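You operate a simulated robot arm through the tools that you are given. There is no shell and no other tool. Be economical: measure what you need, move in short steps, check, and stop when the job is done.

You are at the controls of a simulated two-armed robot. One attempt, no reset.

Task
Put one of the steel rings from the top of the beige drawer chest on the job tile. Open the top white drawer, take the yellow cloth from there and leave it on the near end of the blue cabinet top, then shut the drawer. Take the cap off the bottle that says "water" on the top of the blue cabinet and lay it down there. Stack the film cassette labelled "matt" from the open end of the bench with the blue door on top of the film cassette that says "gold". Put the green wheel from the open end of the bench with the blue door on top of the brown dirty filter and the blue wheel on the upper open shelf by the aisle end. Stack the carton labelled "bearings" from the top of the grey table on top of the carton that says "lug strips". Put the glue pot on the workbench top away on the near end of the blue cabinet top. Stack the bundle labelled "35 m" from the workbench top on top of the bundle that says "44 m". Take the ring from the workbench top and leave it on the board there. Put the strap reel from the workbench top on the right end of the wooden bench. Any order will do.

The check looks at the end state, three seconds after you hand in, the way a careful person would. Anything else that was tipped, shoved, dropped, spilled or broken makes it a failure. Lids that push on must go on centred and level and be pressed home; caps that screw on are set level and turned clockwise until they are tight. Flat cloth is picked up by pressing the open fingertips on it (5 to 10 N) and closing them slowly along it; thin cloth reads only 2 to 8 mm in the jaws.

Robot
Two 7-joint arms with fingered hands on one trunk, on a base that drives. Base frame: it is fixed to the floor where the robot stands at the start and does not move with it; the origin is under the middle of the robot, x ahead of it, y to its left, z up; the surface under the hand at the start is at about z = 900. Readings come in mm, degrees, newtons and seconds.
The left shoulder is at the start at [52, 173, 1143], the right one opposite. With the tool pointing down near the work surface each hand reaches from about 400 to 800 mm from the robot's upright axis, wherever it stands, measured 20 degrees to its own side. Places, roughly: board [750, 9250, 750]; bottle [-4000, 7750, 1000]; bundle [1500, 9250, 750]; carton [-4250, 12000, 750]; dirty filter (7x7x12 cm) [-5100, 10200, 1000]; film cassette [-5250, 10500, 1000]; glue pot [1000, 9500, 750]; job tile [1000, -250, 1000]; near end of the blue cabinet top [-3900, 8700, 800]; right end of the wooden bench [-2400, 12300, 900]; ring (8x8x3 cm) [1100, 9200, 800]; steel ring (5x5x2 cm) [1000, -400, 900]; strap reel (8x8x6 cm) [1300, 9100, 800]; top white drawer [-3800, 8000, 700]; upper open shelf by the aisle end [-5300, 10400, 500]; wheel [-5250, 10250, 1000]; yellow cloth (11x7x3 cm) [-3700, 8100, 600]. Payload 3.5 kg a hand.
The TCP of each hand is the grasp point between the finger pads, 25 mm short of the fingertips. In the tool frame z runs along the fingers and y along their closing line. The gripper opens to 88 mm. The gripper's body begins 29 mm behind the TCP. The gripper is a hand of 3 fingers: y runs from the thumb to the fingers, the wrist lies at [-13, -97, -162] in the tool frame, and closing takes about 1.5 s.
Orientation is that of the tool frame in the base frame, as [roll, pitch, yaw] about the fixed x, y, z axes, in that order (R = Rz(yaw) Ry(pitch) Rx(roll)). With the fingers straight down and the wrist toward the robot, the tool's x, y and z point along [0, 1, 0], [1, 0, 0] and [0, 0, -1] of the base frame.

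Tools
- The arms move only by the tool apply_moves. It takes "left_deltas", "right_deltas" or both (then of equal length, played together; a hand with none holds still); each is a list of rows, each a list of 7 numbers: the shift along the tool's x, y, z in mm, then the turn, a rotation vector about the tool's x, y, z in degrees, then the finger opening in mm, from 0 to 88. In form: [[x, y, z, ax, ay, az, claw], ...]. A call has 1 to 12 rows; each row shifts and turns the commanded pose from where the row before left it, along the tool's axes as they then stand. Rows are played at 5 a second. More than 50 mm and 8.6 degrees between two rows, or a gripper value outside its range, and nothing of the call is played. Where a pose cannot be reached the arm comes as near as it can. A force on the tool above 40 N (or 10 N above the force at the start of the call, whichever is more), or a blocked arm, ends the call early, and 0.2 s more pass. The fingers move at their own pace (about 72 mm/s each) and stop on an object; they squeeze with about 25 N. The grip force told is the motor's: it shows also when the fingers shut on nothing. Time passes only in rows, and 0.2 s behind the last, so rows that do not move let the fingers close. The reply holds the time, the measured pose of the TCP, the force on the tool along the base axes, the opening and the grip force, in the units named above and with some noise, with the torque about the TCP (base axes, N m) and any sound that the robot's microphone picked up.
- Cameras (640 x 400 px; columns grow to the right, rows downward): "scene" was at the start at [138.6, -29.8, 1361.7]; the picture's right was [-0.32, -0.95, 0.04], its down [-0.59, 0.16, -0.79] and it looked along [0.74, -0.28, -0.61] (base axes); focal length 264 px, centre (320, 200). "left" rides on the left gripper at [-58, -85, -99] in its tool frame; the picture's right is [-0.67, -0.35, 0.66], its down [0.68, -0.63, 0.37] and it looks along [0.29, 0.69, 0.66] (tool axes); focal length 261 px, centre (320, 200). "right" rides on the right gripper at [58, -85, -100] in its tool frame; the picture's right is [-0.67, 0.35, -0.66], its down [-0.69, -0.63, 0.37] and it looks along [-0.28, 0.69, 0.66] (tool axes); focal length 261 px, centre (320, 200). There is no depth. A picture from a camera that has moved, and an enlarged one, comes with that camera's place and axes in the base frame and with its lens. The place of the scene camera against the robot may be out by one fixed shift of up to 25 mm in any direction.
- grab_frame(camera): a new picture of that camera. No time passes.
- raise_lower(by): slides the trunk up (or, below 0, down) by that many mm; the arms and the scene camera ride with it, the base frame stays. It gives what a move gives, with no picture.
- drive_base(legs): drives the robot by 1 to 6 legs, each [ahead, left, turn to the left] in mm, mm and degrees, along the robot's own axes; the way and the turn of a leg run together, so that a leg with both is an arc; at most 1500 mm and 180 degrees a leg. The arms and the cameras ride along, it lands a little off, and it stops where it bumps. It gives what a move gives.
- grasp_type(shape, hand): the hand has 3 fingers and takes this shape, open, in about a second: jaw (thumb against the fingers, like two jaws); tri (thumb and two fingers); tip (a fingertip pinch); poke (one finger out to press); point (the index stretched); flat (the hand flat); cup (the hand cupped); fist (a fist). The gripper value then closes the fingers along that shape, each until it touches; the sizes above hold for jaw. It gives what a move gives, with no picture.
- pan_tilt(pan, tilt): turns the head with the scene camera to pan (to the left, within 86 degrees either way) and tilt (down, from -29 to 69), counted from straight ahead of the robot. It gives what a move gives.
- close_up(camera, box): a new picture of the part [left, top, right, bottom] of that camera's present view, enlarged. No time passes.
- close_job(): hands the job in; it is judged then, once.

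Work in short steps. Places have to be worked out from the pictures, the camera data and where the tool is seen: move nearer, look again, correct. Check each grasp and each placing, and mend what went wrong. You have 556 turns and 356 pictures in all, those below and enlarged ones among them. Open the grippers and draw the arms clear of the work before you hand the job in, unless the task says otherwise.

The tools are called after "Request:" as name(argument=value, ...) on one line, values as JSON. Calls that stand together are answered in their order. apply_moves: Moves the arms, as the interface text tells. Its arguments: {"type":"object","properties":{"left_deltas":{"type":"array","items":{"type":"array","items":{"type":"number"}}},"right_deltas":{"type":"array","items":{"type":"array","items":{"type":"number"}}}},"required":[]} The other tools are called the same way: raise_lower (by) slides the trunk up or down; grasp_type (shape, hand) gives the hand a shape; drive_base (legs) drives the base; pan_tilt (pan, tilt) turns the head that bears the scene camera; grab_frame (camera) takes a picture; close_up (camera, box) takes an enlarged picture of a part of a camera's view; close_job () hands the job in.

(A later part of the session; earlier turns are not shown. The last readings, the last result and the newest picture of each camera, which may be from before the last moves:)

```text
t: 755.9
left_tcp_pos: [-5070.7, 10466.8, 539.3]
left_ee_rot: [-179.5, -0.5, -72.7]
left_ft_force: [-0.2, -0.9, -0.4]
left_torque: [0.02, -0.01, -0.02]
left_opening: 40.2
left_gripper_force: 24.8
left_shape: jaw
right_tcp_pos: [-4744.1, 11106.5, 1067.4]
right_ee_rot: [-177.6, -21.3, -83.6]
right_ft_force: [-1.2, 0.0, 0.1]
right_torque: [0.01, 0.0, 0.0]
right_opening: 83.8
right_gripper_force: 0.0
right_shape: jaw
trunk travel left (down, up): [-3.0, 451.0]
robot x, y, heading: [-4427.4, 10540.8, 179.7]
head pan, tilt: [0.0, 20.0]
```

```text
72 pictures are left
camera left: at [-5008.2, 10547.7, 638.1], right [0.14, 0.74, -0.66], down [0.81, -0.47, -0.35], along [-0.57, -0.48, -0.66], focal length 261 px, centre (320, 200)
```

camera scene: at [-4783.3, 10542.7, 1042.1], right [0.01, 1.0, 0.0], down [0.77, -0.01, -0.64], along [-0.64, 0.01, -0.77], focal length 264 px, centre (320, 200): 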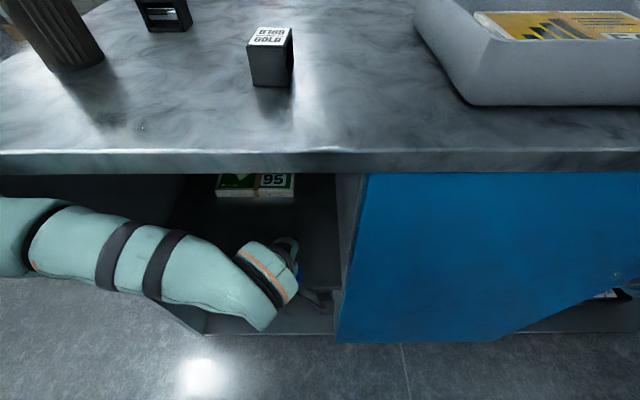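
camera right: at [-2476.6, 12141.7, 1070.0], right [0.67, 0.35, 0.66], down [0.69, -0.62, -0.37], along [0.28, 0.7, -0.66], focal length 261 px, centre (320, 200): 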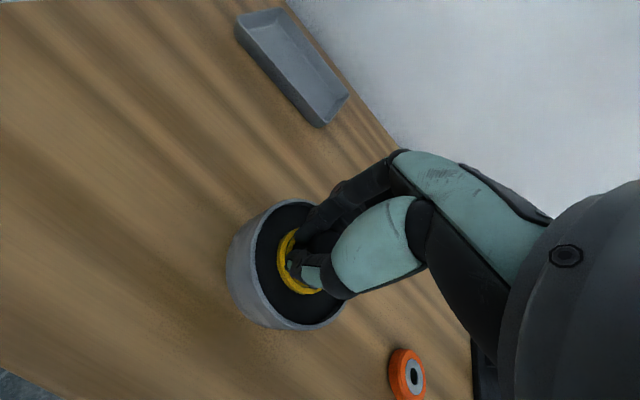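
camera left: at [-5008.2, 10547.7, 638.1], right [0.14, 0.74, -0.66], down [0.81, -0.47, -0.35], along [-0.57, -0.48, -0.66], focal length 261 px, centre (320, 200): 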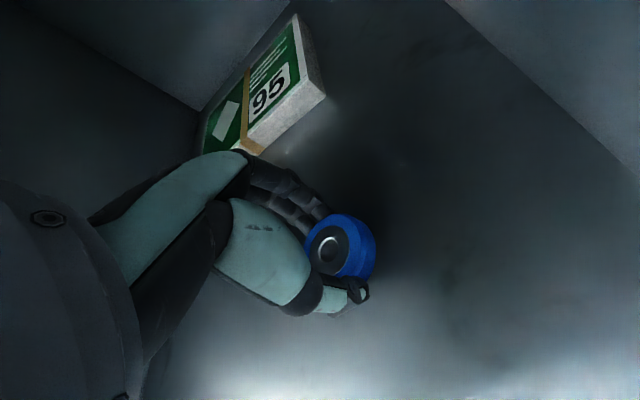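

Not yet touching; continue carefully.

Request:
apply_moves(left_deltas=[[0, 0, 4, 0, 0, 0, 20], [0, 0, 4, 0, 0, 0, 20], [0, 0, 3, 0, 0, 0, 20], [0, 0, 3, 0, 0, 0, 20], [0, 0, 3, 0, 0, 0, 20], [0, 0, 0, 0, 0, 0, 20]])

Request:
apply_moves(left_deltas=[[0, 0, 3, 0, 0, 0, 20], [0, 0, 3, 0, 0, 0, 20], [0, 0, 3, 0, 0, 0, 20], [0, 0, 3, 0, 0, 0, 20], [0, 0, 0, 0, 0, 0, 20]])

```text
t: 757.3
left_tcp_pos: [-5068.6, 10467.1, 528.5]
left_ee_rot: [180.0, -0.4, -72.7]
left_ft_force: [-3.8, -0.3, 31.5]
left_torque: [-0.06, 0.12, -0.01]
left_opening: 41.7
left_gripper_force: 24.8
left_shape: jaw
right_tcp_pos: [-4739.2, 11107.6, 1068.8]
right_ee_rot: [-177.9, -21.2, -83.4]
right_ft_force: [-0.3, 0.9, 1.2]
right_torque: [0.02, -0.02, 0.01]
right_opening: 83.9
right_gripper_force: 0.0
right_shape: jaw
trunk travel left (down, up): [-3.0, 451.0]
robot x, y, heading: [-4422.4, 10538.0, 179.5]
head pan, tilt: [0.0, 20.0]
```

```text
t: 757.8
left_tcp_pos: [-5071.5, 10467.3, 525.4]
left_ee_rot: [179.7, 0.0, -72.6]
left_ft_force: [5.0, -1.5, 32.5]
left_torque: [-0.02, -0.25, 0.08]
left_opening: 42.2
left_gripper_force: 25.0
left_shape: jaw
right_tcp_pos: [-4741.2, 11106.6, 1067.2]
right_ee_rot: [-178.0, -21.2, -83.4]
right_ft_force: [-0.5, -0.6, 0.2]
right_torque: [0.03, -0.04, 0.01]
right_opening: 83.7
right_gripper_force: 0.1
right_shape: jaw
trunk travel left (down, up): [-3.0, 451.0]
robot x, y, heading: [-4419.7, 10541.5, 179.5]
head pan, tilt: [0.0, 20.0]
stopped in row 2 (left hand): the force on the tool passed its limit at 43 N (the readings are from after the stop); the commanded pose is now the measured one
```

Contact. Ease up, release, rise to the entry height, and back straight out.

Request:
apply_moves(left_deltas=[[0, 0, -4, 0, 0, 0, 20], [0, 0, 0, 0, 0, 0, 46], [0, 0, 0, 0, 0, 0, 62], [0, 0, 0, 0, 0, 0, 74], [0, 0, 0, 0, 0, 0, 74], [0, 0, -15, 0, 0, 0, 74], [0, 0, -25, 0, 0, 0, 74], [0, 0, -30, 0, 0, 0, 74], [0, 0, -10, 0, 0, 0, 74]])

Request:
drive_base(legs=[[-350, 0, 0]])

Request:
grab_frame(camera="scene")

```text
t: 759.8
left_tcp_pos: [-5071.6, 10466.2, 605.5]
left_ee_rot: [-179.7, -0.4, -72.7]
left_ft_force: [0.5, -0.2, -0.3]
left_torque: [0.02, 0.02, -0.03]
left_opening: 73.9
left_gripper_force: 0.0
left_shape: jaw
right_tcp_pos: [-4744.2, 11106.9, 1066.2]
right_ee_rot: [-177.7, -21.2, -83.5]
right_ft_force: [-0.6, 0.1, -0.4]
right_torque: [0.0, -0.03, -0.01]
right_opening: 83.8
right_gripper_force: 0.1
right_shape: jaw
trunk travel left (down, up): [-3.0, 451.0]
robot x, y, heading: [-4424.1, 10540.7, 179.5]
head pan, tilt: [0.0, 20.0]
```

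```text
t: 762.0
left_tcp_pos: [-4721.6, 10463.0, 604.9]
left_ee_rot: [-179.9, -0.3, -72.6]
left_ft_force: [0.2, -0.1, 0.2]
left_torque: [0.01, 0.02, 0.01]
left_opening: 73.7
left_gripper_force: 0.1
left_shape: jaw
right_tcp_pos: [-4391.9, 11104.5, 1066.3]
right_ee_rot: [-177.8, -21.1, -83.4]
right_ft_force: [0.4, 0.0, 0.0]
right_torque: [0.0, 0.02, 0.01]
right_opening: 83.8
right_gripper_force: 0.1
right_shape: jaw
trunk travel left (down, up): [-3.0, 451.0]
robot x, y, heading: [-4071.9, 10536.6, 179.5]
head pan, tilt: [0.0, 20.0]
```

```text
71 pictures are left
camera scene: at [-4431.1, 10539.4, 1042.7], right [0.01, 1.0, 0.0], down [0.77, -0.01, -0.64], along [-0.64, 0.01, -0.77], focal length 264 px, centre (320, 200)
```

scene: 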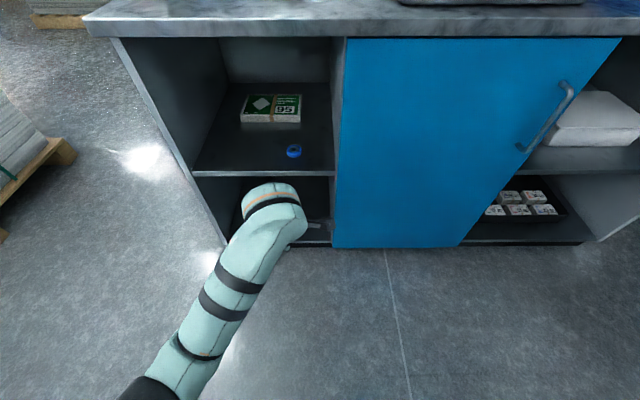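

Blue wheel is on the upper shelf. I raise the trunk and carefully bring the left hand up near the centre line.

Request:
raise_lower(by=220)

Request:
apply_moves(left_deltas=[[-10, -10, -30, 0, 0, 5, 74], [-15, -10, -35, 0, 0, 5, 74], [-20, -15, -35, 0, 0, 5, 74], [-20, -20, -35, 0, 0, 5, 74], [-20, -20, -30, 0, 0, 0, 74], [-10, -20, -30, 0, 0, 0, 74]])

Request:
grab_frame(camera="scene")

```text
t: 764.4
left_tcp_pos: [-4722.0, 10463.8, 824.3]
left_ee_rot: [-179.7, -0.5, -72.6]
left_ft_force: [0.0, 0.6, -0.3]
left_torque: [0.02, 0.02, 0.0]
left_opening: 73.8
left_gripper_force: 0.0
left_shape: jaw
right_tcp_pos: [-4207.8, 11102.9, 1388.1]
right_ee_rot: [160.0, -17.1, -76.0]
right_ft_force: [-0.2, -0.7, 0.4]
right_torque: [0.02, 0.0, 0.0]
right_opening: 83.8
right_gripper_force: 0.0
right_shape: jaw
trunk travel left (down, up): [-223.0, 231.0]
robot x, y, heading: [-4073.1, 10535.6, 179.5]
head pan, tilt: [0.0, 20.0]
```

```text
t: 766.0
left_tcp_pos: [-4656.7, 10522.4, 1024.3]
left_ee_rot: [178.8, -2.9, -88.4]
left_ft_force: [0.0, -0.3, 0.6]
left_torque: [0.0, 0.01, 0.0]
left_opening: 73.7
left_gripper_force: 0.2
left_shape: jaw
right_tcp_pos: [-4207.4, 11102.7, 1387.8]
right_ee_rot: [160.0, -17.0, -75.9]
right_ft_force: [-0.2, -0.8, 0.1]
right_torque: [0.0, -0.04, -0.01]
right_opening: 83.6
right_gripper_force: 0.1
right_shape: jaw
trunk travel left (down, up): [-223.0, 231.0]
robot x, y, heading: [-4073.4, 10538.1, 179.6]
head pan, tilt: [0.0, 20.0]
stopped in row 6 (left hand): the arm was blocked; the commanded pose is now the measured one
```

```text
70 pictures are left
camera scene: at [-4244.1, 10537.5, 1374.0], right [0.01, 1.0, 0.0], down [0.47, 0.0, -0.88], along [-0.88, 0.01, -0.47], focal length 264 px, centre (320, 200)
```

scene: 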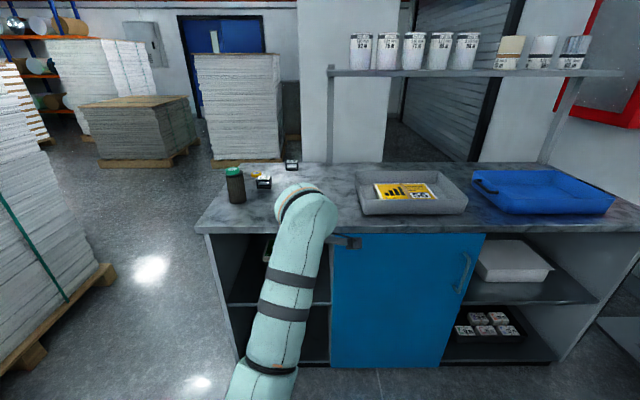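

Elbow-low posture again; I apply the proven recipe: rotate the wrist left in place, then lift and retract.

Request:
apply_moves(left_deltas=[[-20, -10, 0, 0, -1, 6, 74], [-20, -5, 0, 0, -1, 8, 74], [-10, 5, 0, 0, 0, 8, 74], [-5, 10, -5, 0, 0, 8, 74], [-5, 10, -5, 0, 0, 8, 74], [-10, 10, -5, 0, 0, 8, 74], [-15, 10, -5, 0, 0, 8, 74], [-20, 10, 0, 0, 0, 8, 74], [-20, 10, 0, 0, 0, 8, 74], [-20, 10, 0, 0, 0, 8, 74], [-10, 10, 0, 0, 0, 8, 74]])

Request:
grab_frame(camera="scene")

```text
t: 768.4
left_tcp_pos: [-4616.2, 10684.1, 1037.3]
left_ee_rot: [-178.9, -1.0, -173.8]
left_ft_force: [0.3, 0.4, -0.1]
left_torque: [-0.03, -0.01, -0.01]
left_opening: 73.9
left_gripper_force: 0.2
left_shape: jaw
right_tcp_pos: [-4208.0, 11102.9, 1387.8]
right_ee_rot: [160.0, -17.2, -76.0]
right_ft_force: [-0.7, 0.3, 0.2]
right_torque: [-0.02, 0.0, -0.02]
right_opening: 84.0
right_gripper_force: 0.0
right_shape: jaw
trunk travel left (down, up): [-223.0, 231.0]
robot x, y, heading: [-4070.1, 10541.5, 179.5]
head pan, tilt: [0.0, 20.0]
```

```text
69 pictures are left
camera scene: at [-4243.9, 10538.2, 1374.0], right [0.01, 1.0, 0.0], down [0.47, 0.0, -0.88], along [-0.88, 0.01, -0.47], focal length 264 px, centre (320, 200)
```

scene: 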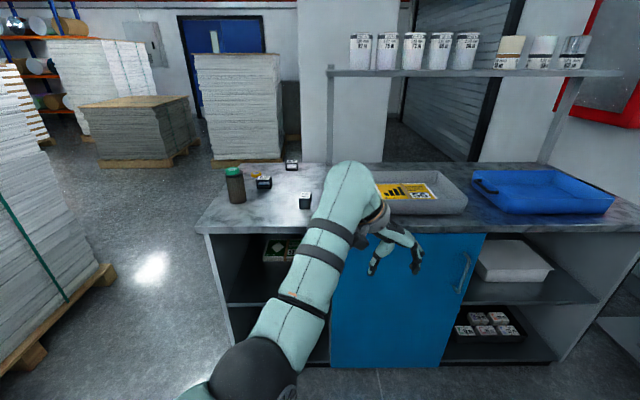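

Now lift and retract, then rotate back to straight.

Request:
apply_moves(left_deltas=[[-15, -5, -25, 0, 0, 0, 74], [-20, -5, -25, 0, 0, 0, 74], [-20, -10, -25, 0, 0, 0, 74], [-20, -10, -25, 0, 0, 0, 74], [-20, -10, -25, 0, 0, 0, 74], [-15, -10, -10, 0, 0, 0, 74], [-10, -10, 0, 0, 0, 0, 74]])

Request:
apply_moves(left_deltas=[[0, -5, 0, 0, 0, -8, 74], [0, -5, 0, 0, 0, -8, 74], [0, 0, 0, 0, 0, -8, 74], [5, 0, 0, 0, 0, -8, 74], [10, 0, 0, 0, 0, -8, 74], [15, 0, 0, 0, 0, -8, 74], [15, 5, 0, 0, 0, -8, 74], [15, 10, 0, 0, 0, -8, 74], [10, 10, 0, 0, 0, -8, 74], [10, 10, 0, 0, 0, -8, 74], [10, 10, 0, 0, 0, -4, 74]])

Request:
grab_frame(camera="scene")

```text
t: 770.0
left_tcp_pos: [-4480.8, 10645.4, 1175.2]
left_ee_rot: [-179.3, -0.7, -174.8]
left_ft_force: [-0.5, -0.1, 1.5]
left_torque: [-0.03, 0.03, 0.02]
left_opening: 73.8
left_gripper_force: 0.1
left_shape: jaw
right_tcp_pos: [-4206.9, 11102.6, 1388.4]
right_ee_rot: [160.0, -17.1, -76.0]
right_ft_force: [0.6, -0.8, -0.2]
right_torque: [-0.01, 0.02, -0.04]
right_opening: 83.7
right_gripper_force: 0.1
right_shape: jaw
trunk travel left (down, up): [-223.0, 231.0]
robot x, y, heading: [-4074.8, 10537.9, 179.2]
head pan, tilt: [0.0, 20.0]
```

```text
t: 772.4
left_tcp_pos: [-4568.8, 10576.6, 1177.0]
left_ee_rot: [179.2, -0.7, -90.7]
left_ft_force: [-0.8, 0.8, 0.1]
left_torque: [0.03, 0.03, -0.02]
left_opening: 73.7
left_gripper_force: 0.0
left_shape: jaw
right_tcp_pos: [-4207.1, 11101.5, 1387.6]
right_ee_rot: [160.0, -17.1, -76.0]
right_ft_force: [0.7, 0.5, 0.4]
right_torque: [0.0, 0.02, 0.0]
right_opening: 83.9
right_gripper_force: 0.1
right_shape: jaw
trunk travel left (down, up): [-223.0, 231.0]
robot x, y, heading: [-4070.4, 10539.8, 179.3]
head pan, tilt: [0.0, 20.0]
```

```text
68 pictures are left
camera scene: at [-4244.0, 10537.4, 1374.0], right [0.01, 1.0, 0.0], down [0.47, 0.0, -0.88], along [-0.88, 0.01, -0.47], focal length 264 px, centre (320, 200)
```

scene: 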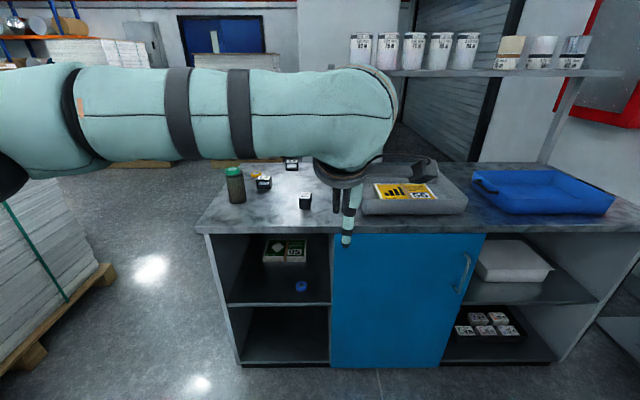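

Good posture. For the MATT cassette I go around to the bench's open end: drive left, ahead, and turn to face +y.

Request:
drive_base(legs=[[0, 880, 0.5], [1230, 0, 0], [0, 0, -90]])

Request:
pan_tilt(pan=5, tilt=25)

Request:
grab_frame(camera="scene")

```text
t: 786.6
left_tcp_pos: [-5257.2, 10195.5, 1177.2]
left_ee_rot: [179.1, -0.6, 178.4]
left_ft_force: [0.5, 0.5, 0.0]
left_torque: [-0.02, 0.03, 0.01]
left_opening: 74.0
left_gripper_force: 0.0
left_shape: jaw
right_tcp_pos: [-4738.4, 9826.9, 1388.2]
right_ee_rot: [160.1, -17.1, -166.8]
right_ft_force: [-0.8, 0.0, 0.1]
right_torque: [-0.02, 0.0, 0.03]
right_opening: 83.8
right_gripper_force: 0.0
right_shape: jaw
trunk travel left (down, up): [-223.0, 231.0]
robot x, y, heading: [-5305.0, 9701.4, 89.1]
head pan, tilt: [0.0, 20.0]
```

```text
t: 787.2
left_tcp_pos: [-5257.2, 10195.0, 1177.2]
left_ee_rot: [179.2, -0.7, 178.3]
left_ft_force: [0.1, 0.2, -0.6]
left_torque: [0.04, 0.0, -0.01]
left_opening: 73.9
left_gripper_force: 0.1
left_shape: jaw
right_tcp_pos: [-4737.9, 9826.2, 1388.0]
right_ee_rot: [160.0, -17.1, -166.8]
right_ft_force: [-0.5, -0.3, -0.9]
right_torque: [0.0, -0.01, 0.02]
right_opening: 83.7
right_gripper_force: 0.1
right_shape: jaw
trunk travel left (down, up): [-223.0, 231.0]
robot x, y, heading: [-5305.2, 9696.0, 88.5]
head pan, tilt: [5.0, 25.0]
```

```text
67 pictures are left
camera scene: at [-5321.1, 9856.8, 1366.3], right [1.0, 0.06, -0.01], down [0.02, -0.55, -0.84], along [-0.06, 0.84, -0.55], focal length 264 px, centre (320, 200)
```

scene: 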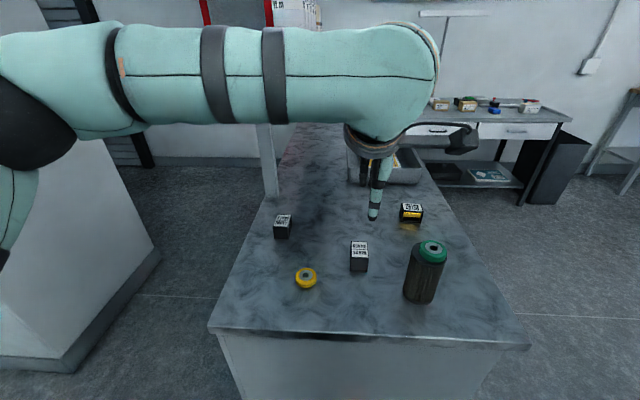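

From here MATT is at the left back, GOLD to the right. I drive 80 mm ahead, lower the trunk 110 mm, and bring the left hand over MATT.

Request:
drive_base(legs=[[80, 0, 1.2]])

Request:
raise_lower(by=-100)

Request:
apply_moves(left_deltas=[[30, 18, 0, 0.4, 0, 0, 84], [30, 18, 0, 0.4, 0, 0, 84], [30, 18, 0, 0, 0, 0, 84], [30, 18, 0, 0, 0, 0, 84], [30, 18, 0, 0, 0, 0, 84], [30, 18, 0, 0, 0, 0, 84], [0, 0, 0, 0, 0, 0, 84]])

Request:
grab_frame(camera="left")

```text
t: 788.3
left_tcp_pos: [-5267.4, 10274.7, 1179.3]
left_ee_rot: [179.0, -0.7, 179.8]
left_ft_force: [-0.2, 0.2, -0.1]
left_torque: [0.0, -0.03, -0.01]
left_opening: 73.9
left_gripper_force: 0.1
left_shape: jaw
right_tcp_pos: [-4739.3, 9918.0, 1387.8]
right_ee_rot: [159.9, -17.1, -165.6]
right_ft_force: [0.7, -0.4, 0.2]
right_torque: [-0.02, 0.01, -0.05]
right_opening: 84.0
right_gripper_force: 0.0
right_shape: jaw
trunk travel left (down, up): [-223.0, 231.0]
robot x, y, heading: [-5303.7, 9780.2, 89.8]
head pan, tilt: [5.0, 25.0]
```

```text
t: 789.6
left_tcp_pos: [-5267.9, 10276.2, 1078.0]
left_ee_rot: [179.1, -0.7, 179.7]
left_ft_force: [-0.3, -0.1, 0.5]
left_torque: [-0.03, 0.01, -0.01]
left_opening: 73.8
left_gripper_force: 0.3
left_shape: jaw
right_tcp_pos: [-4740.3, 9982.9, 1261.5]
right_ee_rot: [166.6, -18.7, -167.7]
right_ft_force: [-0.1, -0.1, 0.7]
right_torque: [0.02, 0.02, 0.0]
right_opening: 83.7
right_gripper_force: 0.0
right_shape: jaw
trunk travel left (down, up): [-123.0, 331.0]
robot x, y, heading: [-5307.1, 9778.3, 89.9]
head pan, tilt: [5.0, 25.0]
```

```text
t: 791.2
left_tcp_pos: [-5446.4, 10385.1, 1081.3]
left_ee_rot: [179.9, -0.7, 179.8]
left_ft_force: [0.4, -0.7, 0.2]
left_torque: [-0.02, 0.01, -0.02]
left_opening: 84.2
left_gripper_force: 0.1
left_shape: jaw
right_tcp_pos: [-4740.3, 9982.7, 1261.0]
right_ee_rot: [166.7, -18.8, -167.8]
right_ft_force: [-0.5, 0.0, 0.1]
right_torque: [0.0, -0.01, 0.01]
right_opening: 84.1
right_gripper_force: 0.0
right_shape: jaw
trunk travel left (down, up): [-123.0, 331.0]
robot x, y, heading: [-5307.7, 9781.5, 89.7]
head pan, tilt: [5.0, 25.0]
```

```text
66 pictures are left
camera left: at [-5388.8, 10299.4, 1178.8], right [0.66, -0.35, -0.66], down [-0.69, -0.63, -0.36], along [-0.29, 0.7, -0.66], focal length 261 px, centre (320, 200)
```

left: 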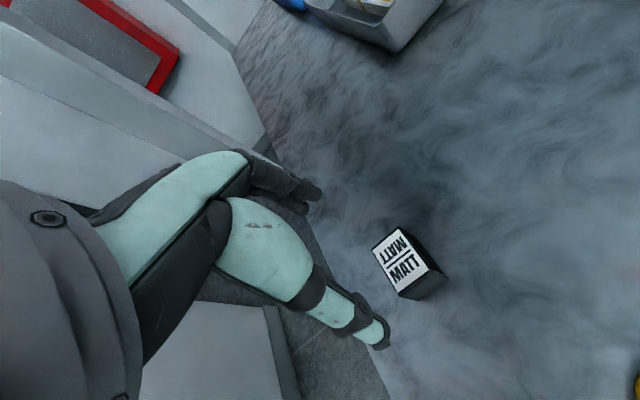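

MATT centre ≈(-5449,10412), about 37×48 mm, turned ~-6°. I align and descend partway.

Request:
apply_moves(left_deltas=[[1, 13, 20, 0, 0, 3, 80], [1, 13, 30, 0, 0, 3, 80], [0, 0, 35, 0, 0, 0, 80], [0, 0, 25, 0, 0, 0, 80], [0, 0, 0, 0, 0, 0, 80]])

Request:
grab_frame(camera="left")

```text
t: 792.4
left_tcp_pos: [-5449.4, 10412.8, 969.7]
left_ee_rot: [179.9, -0.7, 173.7]
left_ft_force: [-0.1, 0.0, -0.4]
left_torque: [-0.01, 0.01, 0.01]
left_opening: 80.5
left_gripper_force: 0.1
left_shape: jaw
right_tcp_pos: [-4740.2, 9982.1, 1262.3]
right_ee_rot: [166.7, -18.8, -167.7]
right_ft_force: [-0.2, 0.5, -0.2]
right_torque: [0.0, 0.02, 0.03]
right_opening: 83.9
right_gripper_force: 0.1
right_shape: jaw
trunk travel left (down, up): [-123.0, 331.0]
robot x, y, heading: [-5305.0, 9781.2, 90.0]
head pan, tilt: [5.0, 25.0]
```

```text
65 pictures are left
camera left: at [-5400.5, 10321.6, 1068.3], right [0.62, -0.42, -0.66], down [-0.76, -0.55, -0.36], along [-0.22, 0.72, -0.66], focal length 261 px, centre (320, 200)
```

left: 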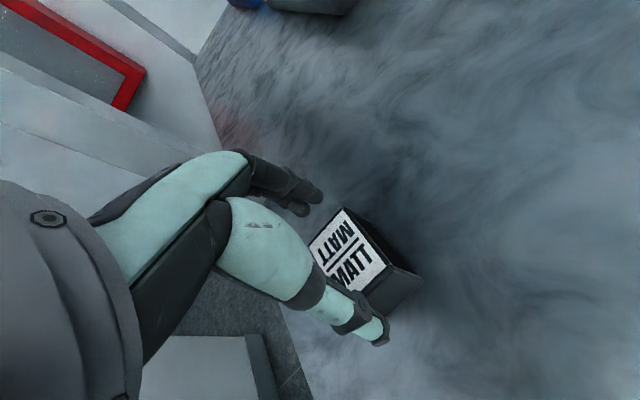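

The hand should be turned back by ~10° to match the cassette. I correct, descend to z≈925, close and lift.

Request:
apply_moves(left_deltas=[[0, 0, 8, 0, 0, -5, 80], [0, 0, 10, 0, 0, -5, 80], [0, 0, 14, 0, 0, 0, 80], [0, 0, 12, 0, 0, 0, 80], [0, 0, 0, 0, 0, 0, 80], [0, 0, 0, 0, 0, 0, 60], [0, 0, 0, 0, 0, 0, 45], [0, 0, 0, 0, 0, 0, 30], [0, 0, 0, 0, 0, 0, 20], [0, 0, 0, 0, 0, 0, 20], [0, 0, 0, 0, 0, 0, 20]])

Request:
grab_frame(camera="left")

```text
t: 794.8
left_tcp_pos: [-5448.8, 10411.1, 925.9]
left_ee_rot: [179.9, -0.7, -176.3]
left_ft_force: [0.5, 0.4, 1.6]
left_torque: [0.1, 0.02, 0.01]
left_opening: 52.3
left_gripper_force: 24.8
left_shape: jaw
right_tcp_pos: [-4740.4, 9984.6, 1262.7]
right_ee_rot: [166.8, -18.7, -167.8]
right_ft_force: [0.4, 0.4, -0.2]
right_torque: [0.0, 0.02, -0.02]
right_opening: 84.0
right_gripper_force: 0.3
right_shape: jaw
trunk travel left (down, up): [-123.0, 331.0]
robot x, y, heading: [-5302.5, 9778.5, 89.9]
head pan, tilt: [5.0, 25.0]
```

```text
64 pictures are left
camera left: at [-5385.6, 10330.8, 1023.9], right [0.68, -0.3, -0.66], down [-0.65, -0.67, -0.36], along [-0.34, 0.68, -0.66], focal length 261 px, centre (320, 200)
```

left: 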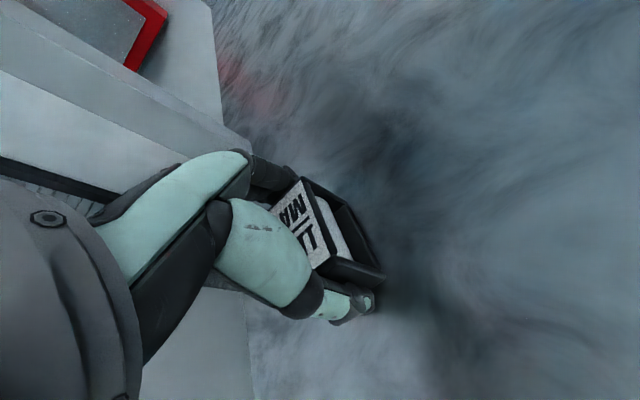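

MATT gripped. I lift it to z≈1090 and move the base right so it comes over GOLD.

Request:
apply_moves(left_deltas=[[0, 0, -15, 0, 0, 0, 20], [0, 0, -35, 0, 0, 0, 20], [0, 0, -40, 0, 0, 0, 20], [0, 0, -40, 0, 0, 0, 20], [0, 0, -35, 0, 0, 0, 20], [0, 0, 0, 0, 0, 0, 20]])

Request:
drive_base(legs=[[0, -340, 0], [30, 0, 0]])

Request:
grab_frame(camera="left")

Request:
grab_frame(camera="scene")

```text
t: 796.2
left_tcp_pos: [-5446.0, 10413.1, 1088.4]
left_ee_rot: [179.9, -0.7, -176.2]
left_ft_force: [-0.8, -0.5, -0.7]
left_torque: [-0.01, -0.01, 0.01]
left_opening: 52.3
left_gripper_force: 24.8
left_shape: jaw
right_tcp_pos: [-4740.7, 9984.9, 1261.8]
right_ee_rot: [166.8, -18.7, -167.9]
right_ft_force: [-0.5, 0.0, 1.3]
right_torque: [-0.02, 0.01, 0.01]
right_opening: 84.0
right_gripper_force: 0.1
right_shape: jaw
trunk travel left (down, up): [-123.0, 331.0]
robot x, y, heading: [-5304.5, 9781.5, 89.8]
head pan, tilt: [5.0, 25.0]
```

```text
t: 798.9
left_tcp_pos: [-5110.3, 10441.0, 1090.5]
left_ee_rot: [179.7, -0.8, -175.8]
left_ft_force: [0.4, 0.4, -1.9]
left_torque: [-0.01, -0.01, 0.0]
left_opening: 52.0
left_gripper_force: 24.8
left_shape: jaw
right_tcp_pos: [-4401.0, 10015.9, 1263.8]
right_ee_rot: [166.7, -18.6, -167.2]
right_ft_force: [0.2, 0.3, 0.3]
right_torque: [0.04, 0.01, 0.02]
right_opening: 83.8
right_gripper_force: 0.1
right_shape: jaw
trunk travel left (down, up): [-123.0, 331.0]
robot x, y, heading: [-4966.1, 9812.3, 90.5]
head pan, tilt: [5.0, 25.0]
```

```text
63 pictures are left
camera left: at [-5046.5, 10359.9, 1188.2], right [0.69, -0.3, -0.67], down [-0.64, -0.68, -0.36], along [-0.34, 0.67, -0.65], focal length 261 px, centre (320, 200)
```

left: 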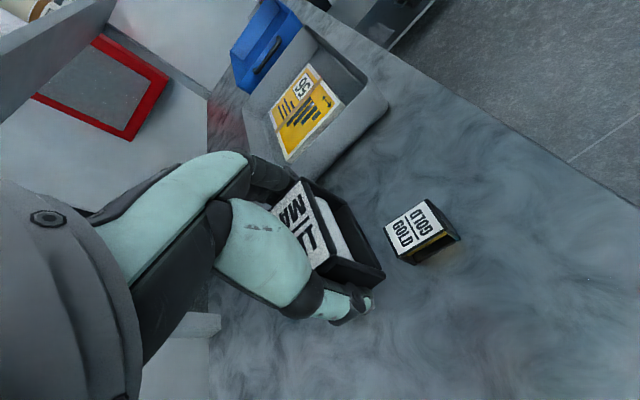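

```text
62 pictures are left
camera scene: at [-4985.6, 10040.6, 1233.8], right [1.0, 0.09, -0.02], down [0.04, -0.66, -0.75], along [-0.08, 0.75, -0.66], focal length 264 px, centre (320, 200)
```

scene: 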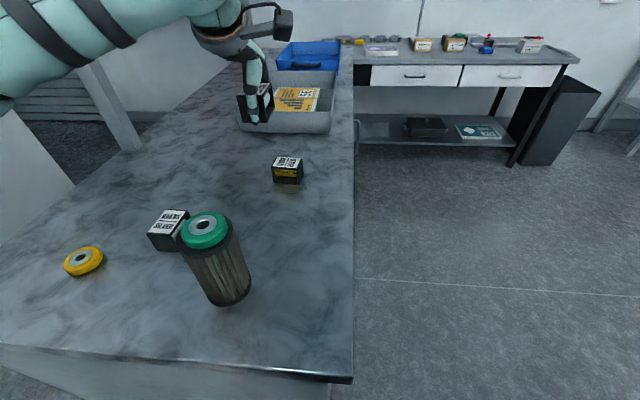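

GOLD centre ≈(-5091,10483). I move MATT above it and lower to just above.

Request:
apply_moves(left_deltas=[[-11, 20, 0, 0, 0, 0, 20], [-11, 20, 0, 0, 0, 2, 20], [0, 0, 30, 0, 0, 0, 20], [0, 0, 35, 0, 0, 0, 20], [0, 0, 18, 0, 0, 0, 20], [0, 0, 0, 0, 0, 0, 20]])

Request:
grab_frame(camera="left")

Request:
close_up(camera="scene", box=[200, 60, 380, 220])

```text
t: 800.3
left_tcp_pos: [-5095.6, 10483.5, 1005.4]
left_ee_rot: [179.9, -0.7, -177.8]
left_ft_force: [-0.1, 0.0, -1.6]
left_torque: [0.01, -0.01, -0.01]
left_opening: 52.2
left_gripper_force: 25.2
left_shape: jaw
right_tcp_pos: [-4402.9, 10019.7, 1261.0]
right_ee_rot: [166.8, -18.8, -167.3]
right_ft_force: [0.0, 0.2, 0.0]
right_torque: [-0.03, -0.02, -0.02]
right_opening: 84.0
right_gripper_force: 0.1
right_shape: jaw
trunk travel left (down, up): [-123.0, 331.0]
robot x, y, heading: [-4961.9, 9809.3, 90.4]
head pan, tilt: [5.0, 25.0]
```

```text
61 pictures are left
camera left: at [-5033.2, 10400.6, 1103.7], right [0.67, -0.32, -0.66], down [-0.67, -0.65, -0.36], along [-0.32, 0.68, -0.66], focal length 261 px, centre (320, 200)
```

left: 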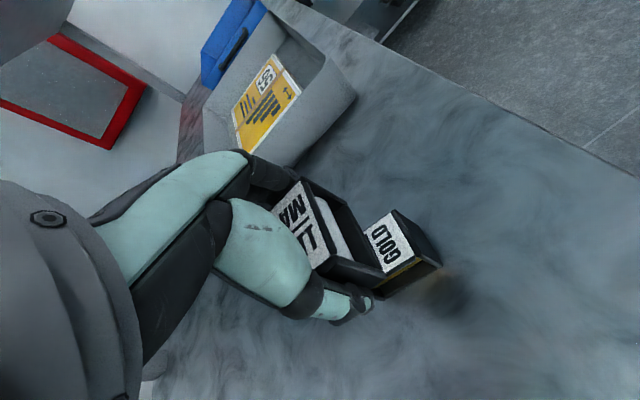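

```text
2.50 times, centred on (290, 140) of scene
camera zoom: at [-4985.3, 10042.9, 1233.1], right [1.0, 0.09, -0.02], down [0.04, -0.66, -0.75], along [-0.08, 0.74, -0.66], focal length 660 px, centre (395, 350)
```

zoom: 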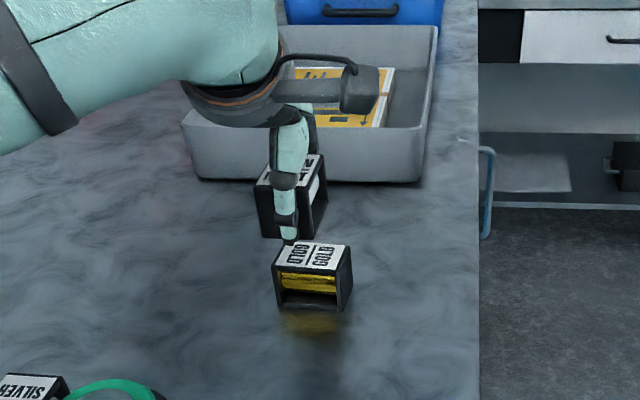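

MATT should go ~9 mm further right. I correct and lower to contact.

Request:
apply_moves(left_deltas=[[-9, 0, 4, 0, 0, 0, 20], [0, 0, 6, 0, 0, 0, 20], [0, 0, 4, 0, 0, 0, 20], [0, 0, 3, 0, 0, 0, 20], [0, 0, 0, 0, 0, 0, 20]])

Request:
apply_moves(left_deltas=[[0, 0, 2, 0, 0, 0, 20], [0, 0, 2, 0, 0, 0, 20], [0, 0, 2, 0, 0, 0, 20], [0, 0, 0, 0, 0, 0, 20]])

```text
t: 801.5
left_tcp_pos: [-5084.0, 10483.5, 987.3]
left_ee_rot: [-180.0, -0.7, -177.9]
left_ft_force: [-0.1, 0.9, -0.7]
left_torque: [-0.04, 0.04, -0.01]
left_opening: 52.4
left_gripper_force: 24.4
left_shape: jaw
right_tcp_pos: [-4401.1, 10019.7, 1261.5]
right_ee_rot: [166.8, -18.7, -167.2]
right_ft_force: [0.7, 0.3, 0.3]
right_torque: [-0.02, 0.01, -0.02]
right_opening: 83.8
right_gripper_force: 0.1
right_shape: jaw
trunk travel left (down, up): [-123.0, 331.0]
robot x, y, heading: [-4964.9, 9812.2, 90.1]
head pan, tilt: [5.0, 25.0]
```

```text
t: 802.5
left_tcp_pos: [-5085.2, 10484.5, 981.2]
left_ee_rot: [180.0, -0.7, -178.0]
left_ft_force: [-0.3, -0.7, -1.4]
left_torque: [0.0, -0.01, -0.02]
left_opening: 52.5
left_gripper_force: 25.0
left_shape: jaw
right_tcp_pos: [-4401.7, 10020.2, 1261.5]
right_ee_rot: [166.8, -18.7, -167.3]
right_ft_force: [-0.1, 0.4, 0.0]
right_torque: [0.01, 0.0, -0.01]
right_opening: 83.9
right_gripper_force: 0.0
right_shape: jaw
trunk travel left (down, up): [-123.0, 331.0]
robot x, y, heading: [-4963.3, 9810.4, 90.5]
head pan, tilt: [5.0, 25.0]
```

Request:
apply_moves(left_deltas=[[0, 0, 2, 0, 0, 0, 20], [0, 0, 2, 0, 0, 0, 20], [0, 0, 2, 0, 0, 0, 20], [0, 0, 0, 0, 0, 0, 20]])

Request:
close_up(camera="scene", box=[200, 60, 380, 220])

```text
t: 803.5
left_tcp_pos: [-5083.4, 10483.0, 975.6]
left_ee_rot: [179.8, -0.8, -177.9]
left_ft_force: [0.9, -0.3, -2.0]
left_torque: [0.01, 0.0, -0.04]
left_opening: 52.1
left_gripper_force: 25.0
left_shape: jaw
right_tcp_pos: [-4401.1, 10019.7, 1260.5]
right_ee_rot: [166.7, -18.7, -167.3]
right_ft_force: [-0.4, 0.7, -0.6]
right_torque: [-0.02, -0.05, 0.0]
right_opening: 84.0
right_gripper_force: 0.0
right_shape: jaw
trunk travel left (down, up): [-123.0, 331.0]
robot x, y, heading: [-4960.2, 9810.5, 90.5]
head pan, tilt: [5.0, 25.0]
```

```text
2.50 times, centred on (290, 140) of scene
camera zoom: at [-4985.2, 10043.1, 1233.0], right [1.0, 0.09, -0.02], down [0.04, -0.66, -0.75], along [-0.08, 0.74, -0.66], focal length 660 px, centre (395, 350)
```

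zoom: 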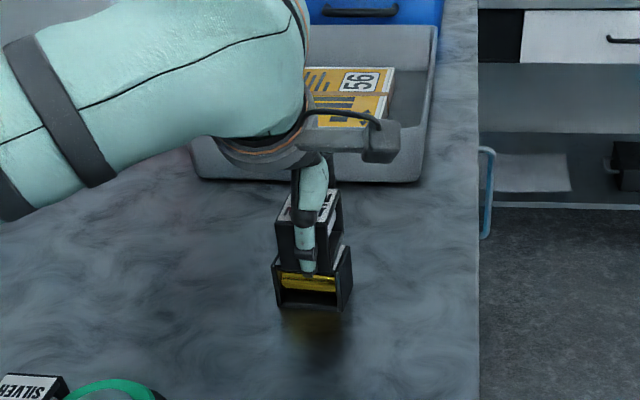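

Well aligned; continue the last millimetres.

Request:
apply_moves(left_deltas=[[0, 0, 1.5, 0, 0, 0, 20], [0, 0, 1.5, 0, 0, 0, 20], [0, 0, 1.5, 0, 0, 0, 20], [0, 0, 0, 0, 0, 0, 20]])

Request:
apply_moves(left_deltas=[[0, 0, 1.5, 0, 0, 0, 20], [0, 0, 1.5, 0, 0, 0, 20], [0, 0, 1.5, 0, 0, 0, 20], [0, 0, 0, 0, 0, 0, 20]])

```text
t: 804.5
left_tcp_pos: [-5083.9, 10485.4, 971.3]
left_ee_rot: [179.8, -0.8, -177.9]
left_ft_force: [0.6, 0.7, -0.9]
left_torque: [-0.02, 0.0, 0.02]
left_opening: 52.2
left_gripper_force: 24.8
left_shape: jaw
right_tcp_pos: [-4401.3, 10020.1, 1261.8]
right_ee_rot: [166.8, -18.7, -167.3]
right_ft_force: [0.3, 0.1, 0.2]
right_torque: [0.04, -0.02, 0.01]
right_opening: 83.5
right_gripper_force: 0.1
right_shape: jaw
trunk travel left (down, up): [-123.0, 331.0]
robot x, y, heading: [-4961.4, 9810.0, 90.1]
head pan, tilt: [5.0, 25.0]
```

```text
t: 805.5
left_tcp_pos: [-5083.7, 10485.7, 967.1]
left_ee_rot: [179.9, -0.7, -177.9]
left_ft_force: [-0.4, 1.6, 2.2]
left_torque: [0.03, -0.01, -0.02]
left_opening: 52.1
left_gripper_force: 24.9
left_shape: jaw
right_tcp_pos: [-4401.9, 10018.9, 1261.7]
right_ee_rot: [166.9, -18.7, -167.3]
right_ft_force: [0.5, -0.4, -0.3]
right_torque: [-0.01, -0.02, 0.01]
right_opening: 84.0
right_gripper_force: 0.1
right_shape: jaw
trunk travel left (down, up): [-123.0, 331.0]
robot x, y, heading: [-4964.3, 9812.1, 90.4]
head pan, tilt: [5.0, 25.0]
```

Contact begins. One more millimetre, then release and lift.

Request:
apply_moves(left_deltas=[[0, 0, 1, 0, 0, 0, 20], [0, 0, 0, 0, 0, 0, 20], [0, 0, 0, 0, 0, 0, 56], [0, 0, 0, 0, 0, 0, 66], [0, 0, 0, 0, 0, 0, 74], [0, 0, 0, 0, 0, 0, 74], [0, 0, -15, 0, 0, 0, 74], [0, 0, -30, 0, 0, 0, 74], [0, 0, -40, 0, 0, 0, 74], [0, 0, -40, 0, 0, 0, 74]])

Request:
close_up(camera="scene", box=[200, 60, 380, 220])

```text
t: 807.7
left_tcp_pos: [-5083.2, 10483.4, 1091.2]
left_ee_rot: [179.9, -0.8, -177.9]
left_ft_force: [0.1, -0.1, 0.0]
left_torque: [-0.01, 0.02, 0.01]
left_opening: 73.8
left_gripper_force: 0.0
left_shape: jaw
right_tcp_pos: [-4400.6, 10019.1, 1261.2]
right_ee_rot: [166.5, -18.7, -167.2]
right_ft_force: [-0.3, 0.6, 0.5]
right_torque: [0.0, -0.02, -0.01]
right_opening: 83.7
right_gripper_force: 0.0
right_shape: jaw
trunk travel left (down, up): [-123.0, 331.0]
robot x, y, heading: [-4966.2, 9810.2, 90.5]
head pan, tilt: [5.0, 25.0]
```

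```text
2.50 times, centred on (290, 140) of scene
camera zoom: at [-4984.5, 10042.2, 1233.3], right [1.0, 0.09, -0.03], down [0.04, -0.66, -0.75], along [-0.08, 0.75, -0.66], focal length 660 px, centre (395, 350)
```

zoom: 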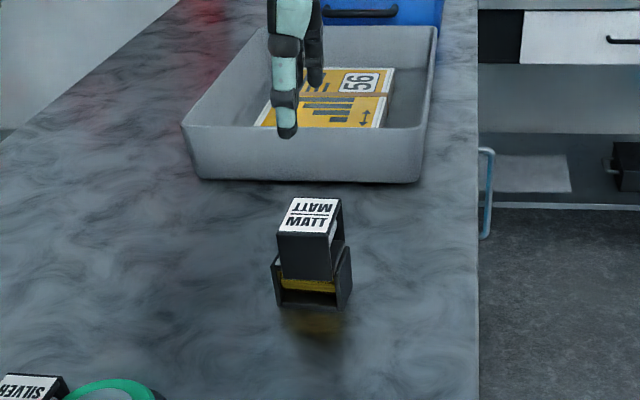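

MATT is stacked on GOLD. Last: the cartons on the grey table. I back off and drive around to the front of that table.

Request:
drive_base(legs=[[-250, 0, 0], [0, -720, 0], [1500, 0, 0]])

Request:
pan_tilt(pan=0, tilt=20)

Request:
grab_frame(camera="scene")

```text
t: 819.9
left_tcp_pos: [-4385.0, 11708.0, 1090.6]
left_ee_rot: [179.9, -0.6, -177.7]
left_ft_force: [0.2, 0.4, 0.4]
left_torque: [0.03, -0.01, 0.03]
left_opening: 73.8
left_gripper_force: 0.0
left_shape: jaw
right_tcp_pos: [-3702.7, 11244.8, 1261.0]
right_ee_rot: [166.8, -18.7, -167.3]
right_ft_force: [0.4, 0.5, -0.3]
right_torque: [0.0, 0.03, -0.02]
right_opening: 83.8
right_gripper_force: 0.0
right_shape: jaw
trunk travel left (down, up): [-123.0, 331.0]
robot x, y, heading: [-4268.2, 11034.7, 90.7]
head pan, tilt: [5.0, 25.0]
```

```text
t: 820.5
left_tcp_pos: [-4384.8, 11707.8, 1089.7]
left_ee_rot: [179.9, -0.8, -177.9]
left_ft_force: [0.4, 0.5, -0.2]
left_torque: [0.01, -0.01, -0.01]
left_opening: 73.6
left_gripper_force: 0.1
left_shape: jaw
right_tcp_pos: [-3702.0, 11243.0, 1260.3]
right_ee_rot: [166.7, -18.7, -167.2]
right_ft_force: [0.8, -0.1, 0.0]
right_torque: [-0.03, 0.01, 0.04]
right_opening: 83.7
right_gripper_force: 0.1
right_shape: jaw
trunk travel left (down, up): [-123.0, 331.0]
robot x, y, heading: [-4265.0, 11030.2, 90.4]
head pan, tilt: [0.0, 20.0]
```

```text
57 pictures are left
camera scene: at [-4277.5, 11270.4, 1240.4], right [1.0, 0.01, 0.0], down [0.01, -0.6, -0.8], along [-0.01, 0.8, -0.6], focal length 264 px, centre (320, 200)
```

scene: 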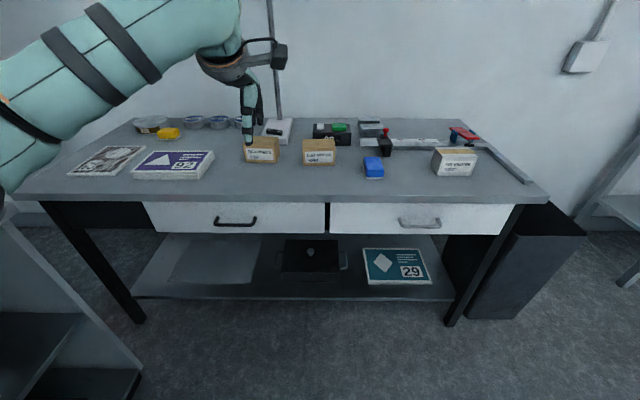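

Three cartons are visible; I zoom to read them.

Request:
close_up(camera="scene", box=[220, 110, 500, 190])

```text
2.29 times, centred on (360, 150) of scene
camera zoom: at [-4277.5, 11270.4, 1240.4], right [1.0, 0.01, 0.0], down [0.01, -0.6, -0.8], along [-0.01, 0.8, -0.6], focal length 603 px, centre (229, 314)
```

zoom: 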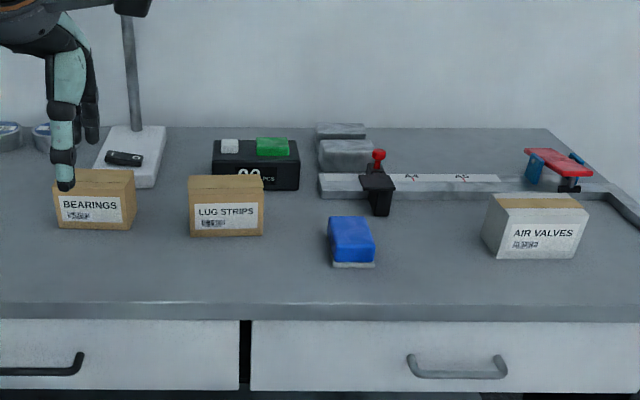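

BEARINGS (left) and LUG STRIPS (right of it) are identified. I pull the left hand in a bit, then drive up to the table.

Request:
apply_moves(left_deltas=[[-10, -20, 0, 0, 0, 0, 84], [-12, -25, 0, 0, 0, 0, 84], [-12, -25, 0, 0, 0, -1, 84], [-12, -25, 0, 0, -0.7, -1, 84], [-12, -25, 0, 0, 0, 0, 84]])

Request:
drive_base(legs=[[480, 135, -0.4]])

Request:
grab_frame(camera="left")

```text
t: 821.7
left_tcp_pos: [-4319.6, 11590.4, 1089.9]
left_ee_rot: [180.0, -0.1, -175.7]
left_ft_force: [-0.5, 0.0, 0.1]
left_torque: [0.01, 0.0, 0.0]
left_opening: 83.8
left_gripper_force: 0.1
left_shape: jaw
right_tcp_pos: [-3701.2, 11243.1, 1262.2]
right_ee_rot: [166.7, -18.7, -167.1]
right_ft_force: [0.1, 0.3, -0.1]
right_torque: [0.02, -0.02, 0.02]
right_opening: 83.8
right_gripper_force: 0.1
right_shape: jaw
trunk travel left (down, up): [-123.0, 331.0]
robot x, y, heading: [-4266.7, 11034.1, 90.4]
head pan, tilt: [0.0, 20.0]
```

```text
t: 824.7
left_tcp_pos: [-4459.6, 12072.9, 1089.4]
left_ee_rot: [179.9, 0.0, -175.6]
left_ft_force: [0.2, 1.1, 1.1]
left_torque: [0.03, 0.02, 0.02]
left_opening: 84.1
left_gripper_force: 0.2
left_shape: jaw
right_tcp_pos: [-3841.2, 11725.8, 1261.4]
right_ee_rot: [166.9, -18.8, -167.1]
right_ft_force: [1.1, -0.4, -0.3]
right_torque: [0.02, -0.03, -0.04]
right_opening: 84.0
right_gripper_force: 0.0
right_shape: jaw
trunk travel left (down, up): [-123.0, 331.0]
robot x, y, heading: [-4404.9, 11514.0, 90.6]
head pan, tilt: [0.0, 20.0]
```

```text
55 pictures are left
camera left: at [-4397.3, 11991.1, 1188.8], right [0.69, -0.3, -0.66], down [-0.64, -0.68, -0.37], along [-0.34, 0.67, -0.66], focal length 261 px, centre (320, 200)
```

left: 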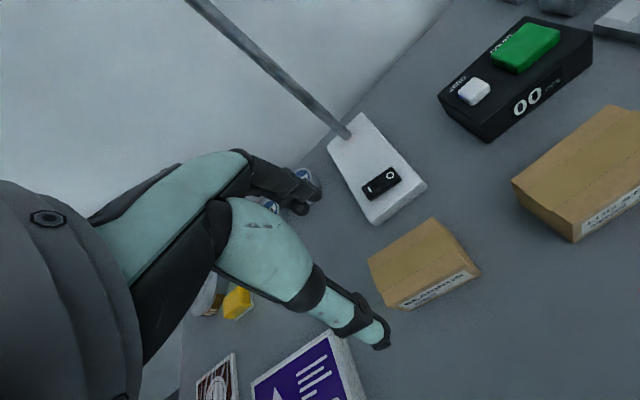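

BEARINGS: centre ≈(-4483,12134), top z≈844, 113×72 mm, turned −4°. LUG STRIPS ≈(-4272,12113). I lower the trunk 80 mm and position over BEARINGS.

Request:
raise_lower(by=-80)

Request:
apply_moves(left_deltas=[[8, 20, 10, 0, 0, 2.8, 88], [8, 20, 15, 0, 0, 2.8, 88], [7, 20, 25, 0, 0, 2.8, 88], [0, 2, 35, 0, 0, 0, 88], [0, 0, 35, 0, 0, 0, 88], [0, 0, 0, 0, 0, 0, 88]])

Request:
grab_frame(camera="left")

```text
t: 825.9
left_tcp_pos: [-4460.9, 12070.4, 1011.4]
left_ee_rot: [179.8, 0.0, -175.7]
left_ft_force: [0.1, 0.0, -0.2]
left_torque: [0.01, -0.05, 0.02]
left_opening: 84.1
left_gripper_force: 0.1
left_shape: jaw
right_tcp_pos: [-3843.4, 11794.0, 1143.1]
right_ee_rot: [175.0, -20.2, -170.0]
right_ft_force: [0.3, -0.3, 0.4]
right_torque: [0.02, -0.01, -0.01]
right_opening: 83.8
right_gripper_force: 0.0
right_shape: jaw
trunk travel left (down, up): [-43.0, 411.0]
robot x, y, heading: [-4403.4, 11515.2, 90.7]
head pan, tilt: [0.0, 20.0]
```

```text
t: 827.2
left_tcp_pos: [-4485.1, 12131.6, 891.7]
left_ee_rot: [179.9, -0.1, 175.9]
left_ft_force: [0.2, -0.2, 0.6]
left_torque: [0.0, -0.02, -0.05]
left_opening: 88.0
left_gripper_force: 0.1
left_shape: jaw
right_tcp_pos: [-3843.5, 11794.8, 1143.4]
right_ee_rot: [175.0, -20.3, -170.0]
right_ft_force: [-0.5, -0.6, -0.5]
right_torque: [0.01, 0.03, -0.04]
right_opening: 83.8
right_gripper_force: 0.1
right_shape: jaw
trunk travel left (down, up): [-43.0, 411.0]
robot x, y, heading: [-4401.8, 11515.6, 90.5]
head pan, tilt: [0.0, 20.0]
```

```text
54 pictures are left
camera left: at [-4435.0, 12043.5, 988.7], right [0.64, -0.39, -0.66], down [-0.73, -0.58, -0.37], along [-0.24, 0.71, -0.66], focal length 261 px, centre (320, 200)
```

left: 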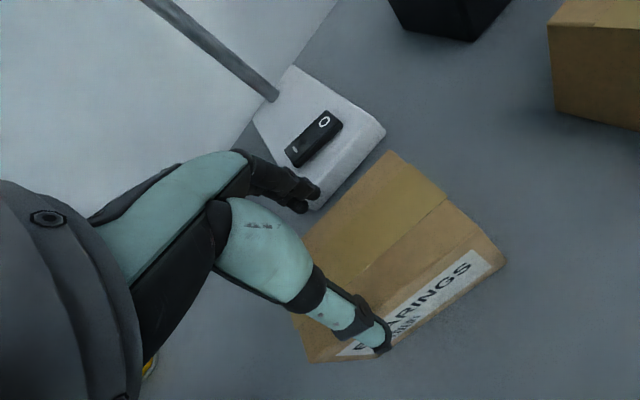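

Carton spans y 12097–12175, so I shift 4 mm forward and descend carefully around it.

Request:
apply_moves(left_deltas=[[-4, 4, 10, 0, 0, 0, 88], [0, 0, 12, 0, 0, 0, 88], [0, 0, 10, 0, 0, 0, 88], [0, 0, 8, 0, 0, 0, 88], [0, 0, 0, 0, 0, 0, 88]])

```text
t: 828.5
left_tcp_pos: [-4482.4, 12135.2, 853.0]
left_ee_rot: [179.6, -0.1, 175.9]
left_ft_force: [-0.2, 2.8, 20.4]
left_torque: [0.11, -0.15, 0.05]
left_opening: 87.9
left_gripper_force: 0.0
left_shape: jaw
right_tcp_pos: [-3843.1, 11792.3, 1143.3]
right_ee_rot: [174.8, -20.2, -169.8]
right_ft_force: [-0.4, -0.7, 0.8]
right_torque: [0.0, -0.01, 0.01]
right_opening: 83.7
right_gripper_force: 0.0
right_shape: jaw
trunk travel left (down, up): [-43.0, 411.0]
robot x, y, heading: [-4402.3, 11517.1, 90.4]
head pan, tilt: [0.0, 20.0]
```

The fingers seem to have slid ~16 mm down the carton's sides with a tight fit. I close here and test a lift.

Request:
apply_moves(left_deltas=[[0, 0, -1, 0, 0, 0, 88], [0, 0, 0, 0, 0, 0, 70], [0, 0, 0, 0, 0, 0, 50], [0, 0, 0, 0, 0, 0, 40], [0, 0, 0, 0, 0, 0, 40], [0, 0, 0, 0, 0, 0, 40]])

Request:
grab_frame(camera="left")

```text
t: 829.9
left_tcp_pos: [-4480.9, 12135.5, 852.7]
left_ee_rot: [179.7, 0.0, 175.9]
left_ft_force: [0.4, 0.7, 17.6]
left_torque: [0.69, -0.12, 0.05]
left_opening: 62.1
left_gripper_force: 25.2
left_shape: jaw
right_tcp_pos: [-3842.7, 11793.5, 1143.4]
right_ee_rot: [174.9, -20.3, -169.9]
right_ft_force: [0.4, 0.4, 0.0]
right_torque: [0.0, 0.04, 0.0]
right_opening: 83.7
right_gripper_force: 0.0
right_shape: jaw
trunk travel left (down, up): [-43.0, 411.0]
robot x, y, heading: [-4403.5, 11514.6, 90.8]
head pan, tilt: [0.0, 20.0]
```

```text
53 pictures are left
camera left: at [-4430.0, 12046.6, 951.7], right [0.64, -0.39, -0.66], down [-0.73, -0.58, -0.37], along [-0.24, 0.72, -0.66], focal length 261 px, centre (320, 200)
```

left: 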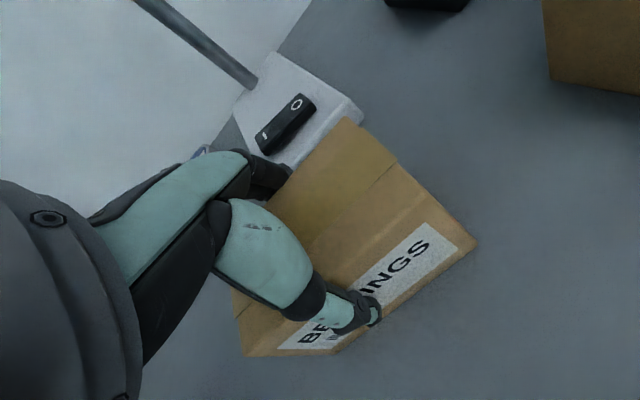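

The far fingers sit on the carton's top edge. I reopen, lift, shift 7 mm forward, and descend again.

Request:
apply_moves(left_deltas=[[0, 0, 0, 0, 0, 0, 75], [0, 0, 0, 0, 0, 0, 88], [0, 0, -25, 0, 0, 0, 88], [0, 7, 0, 0, 0, 0, 88], [0, 0, 10, 0, 0, 0, 88], [0, 0, 10, 0, 0, 0, 88], [0, 0, 8, 0, 0, 0, 88], [0, 0, 8, 0, 0, 0, 88], [0, 0, 0, 0, 0, 0, 88]])

```text
t: 831.8
left_tcp_pos: [-4480.1, 12143.6, 848.8]
left_ee_rot: [178.9, 0.1, 176.0]
left_ft_force: [0.2, -1.9, 27.9]
left_torque: [0.11, -0.13, 0.05]
left_opening: 87.9
left_gripper_force: 0.0
left_shape: jaw
right_tcp_pos: [-3843.9, 11791.5, 1143.0]
right_ee_rot: [174.8, -20.2, -169.8]
right_ft_force: [-0.8, -0.2, 0.2]
right_torque: [0.02, 0.01, -0.02]
right_opening: 83.6
right_gripper_force: 0.1
right_shape: jaw
trunk travel left (down, up): [-43.0, 411.0]
robot x, y, heading: [-4401.9, 11514.3, 90.6]
head pan, tilt: [0.0, 20.0]
stopped in row 9 (left hand): the force on the tool passed its limit at 42 N (the readings are from after the stop); the commanded pose is now the measured one
```

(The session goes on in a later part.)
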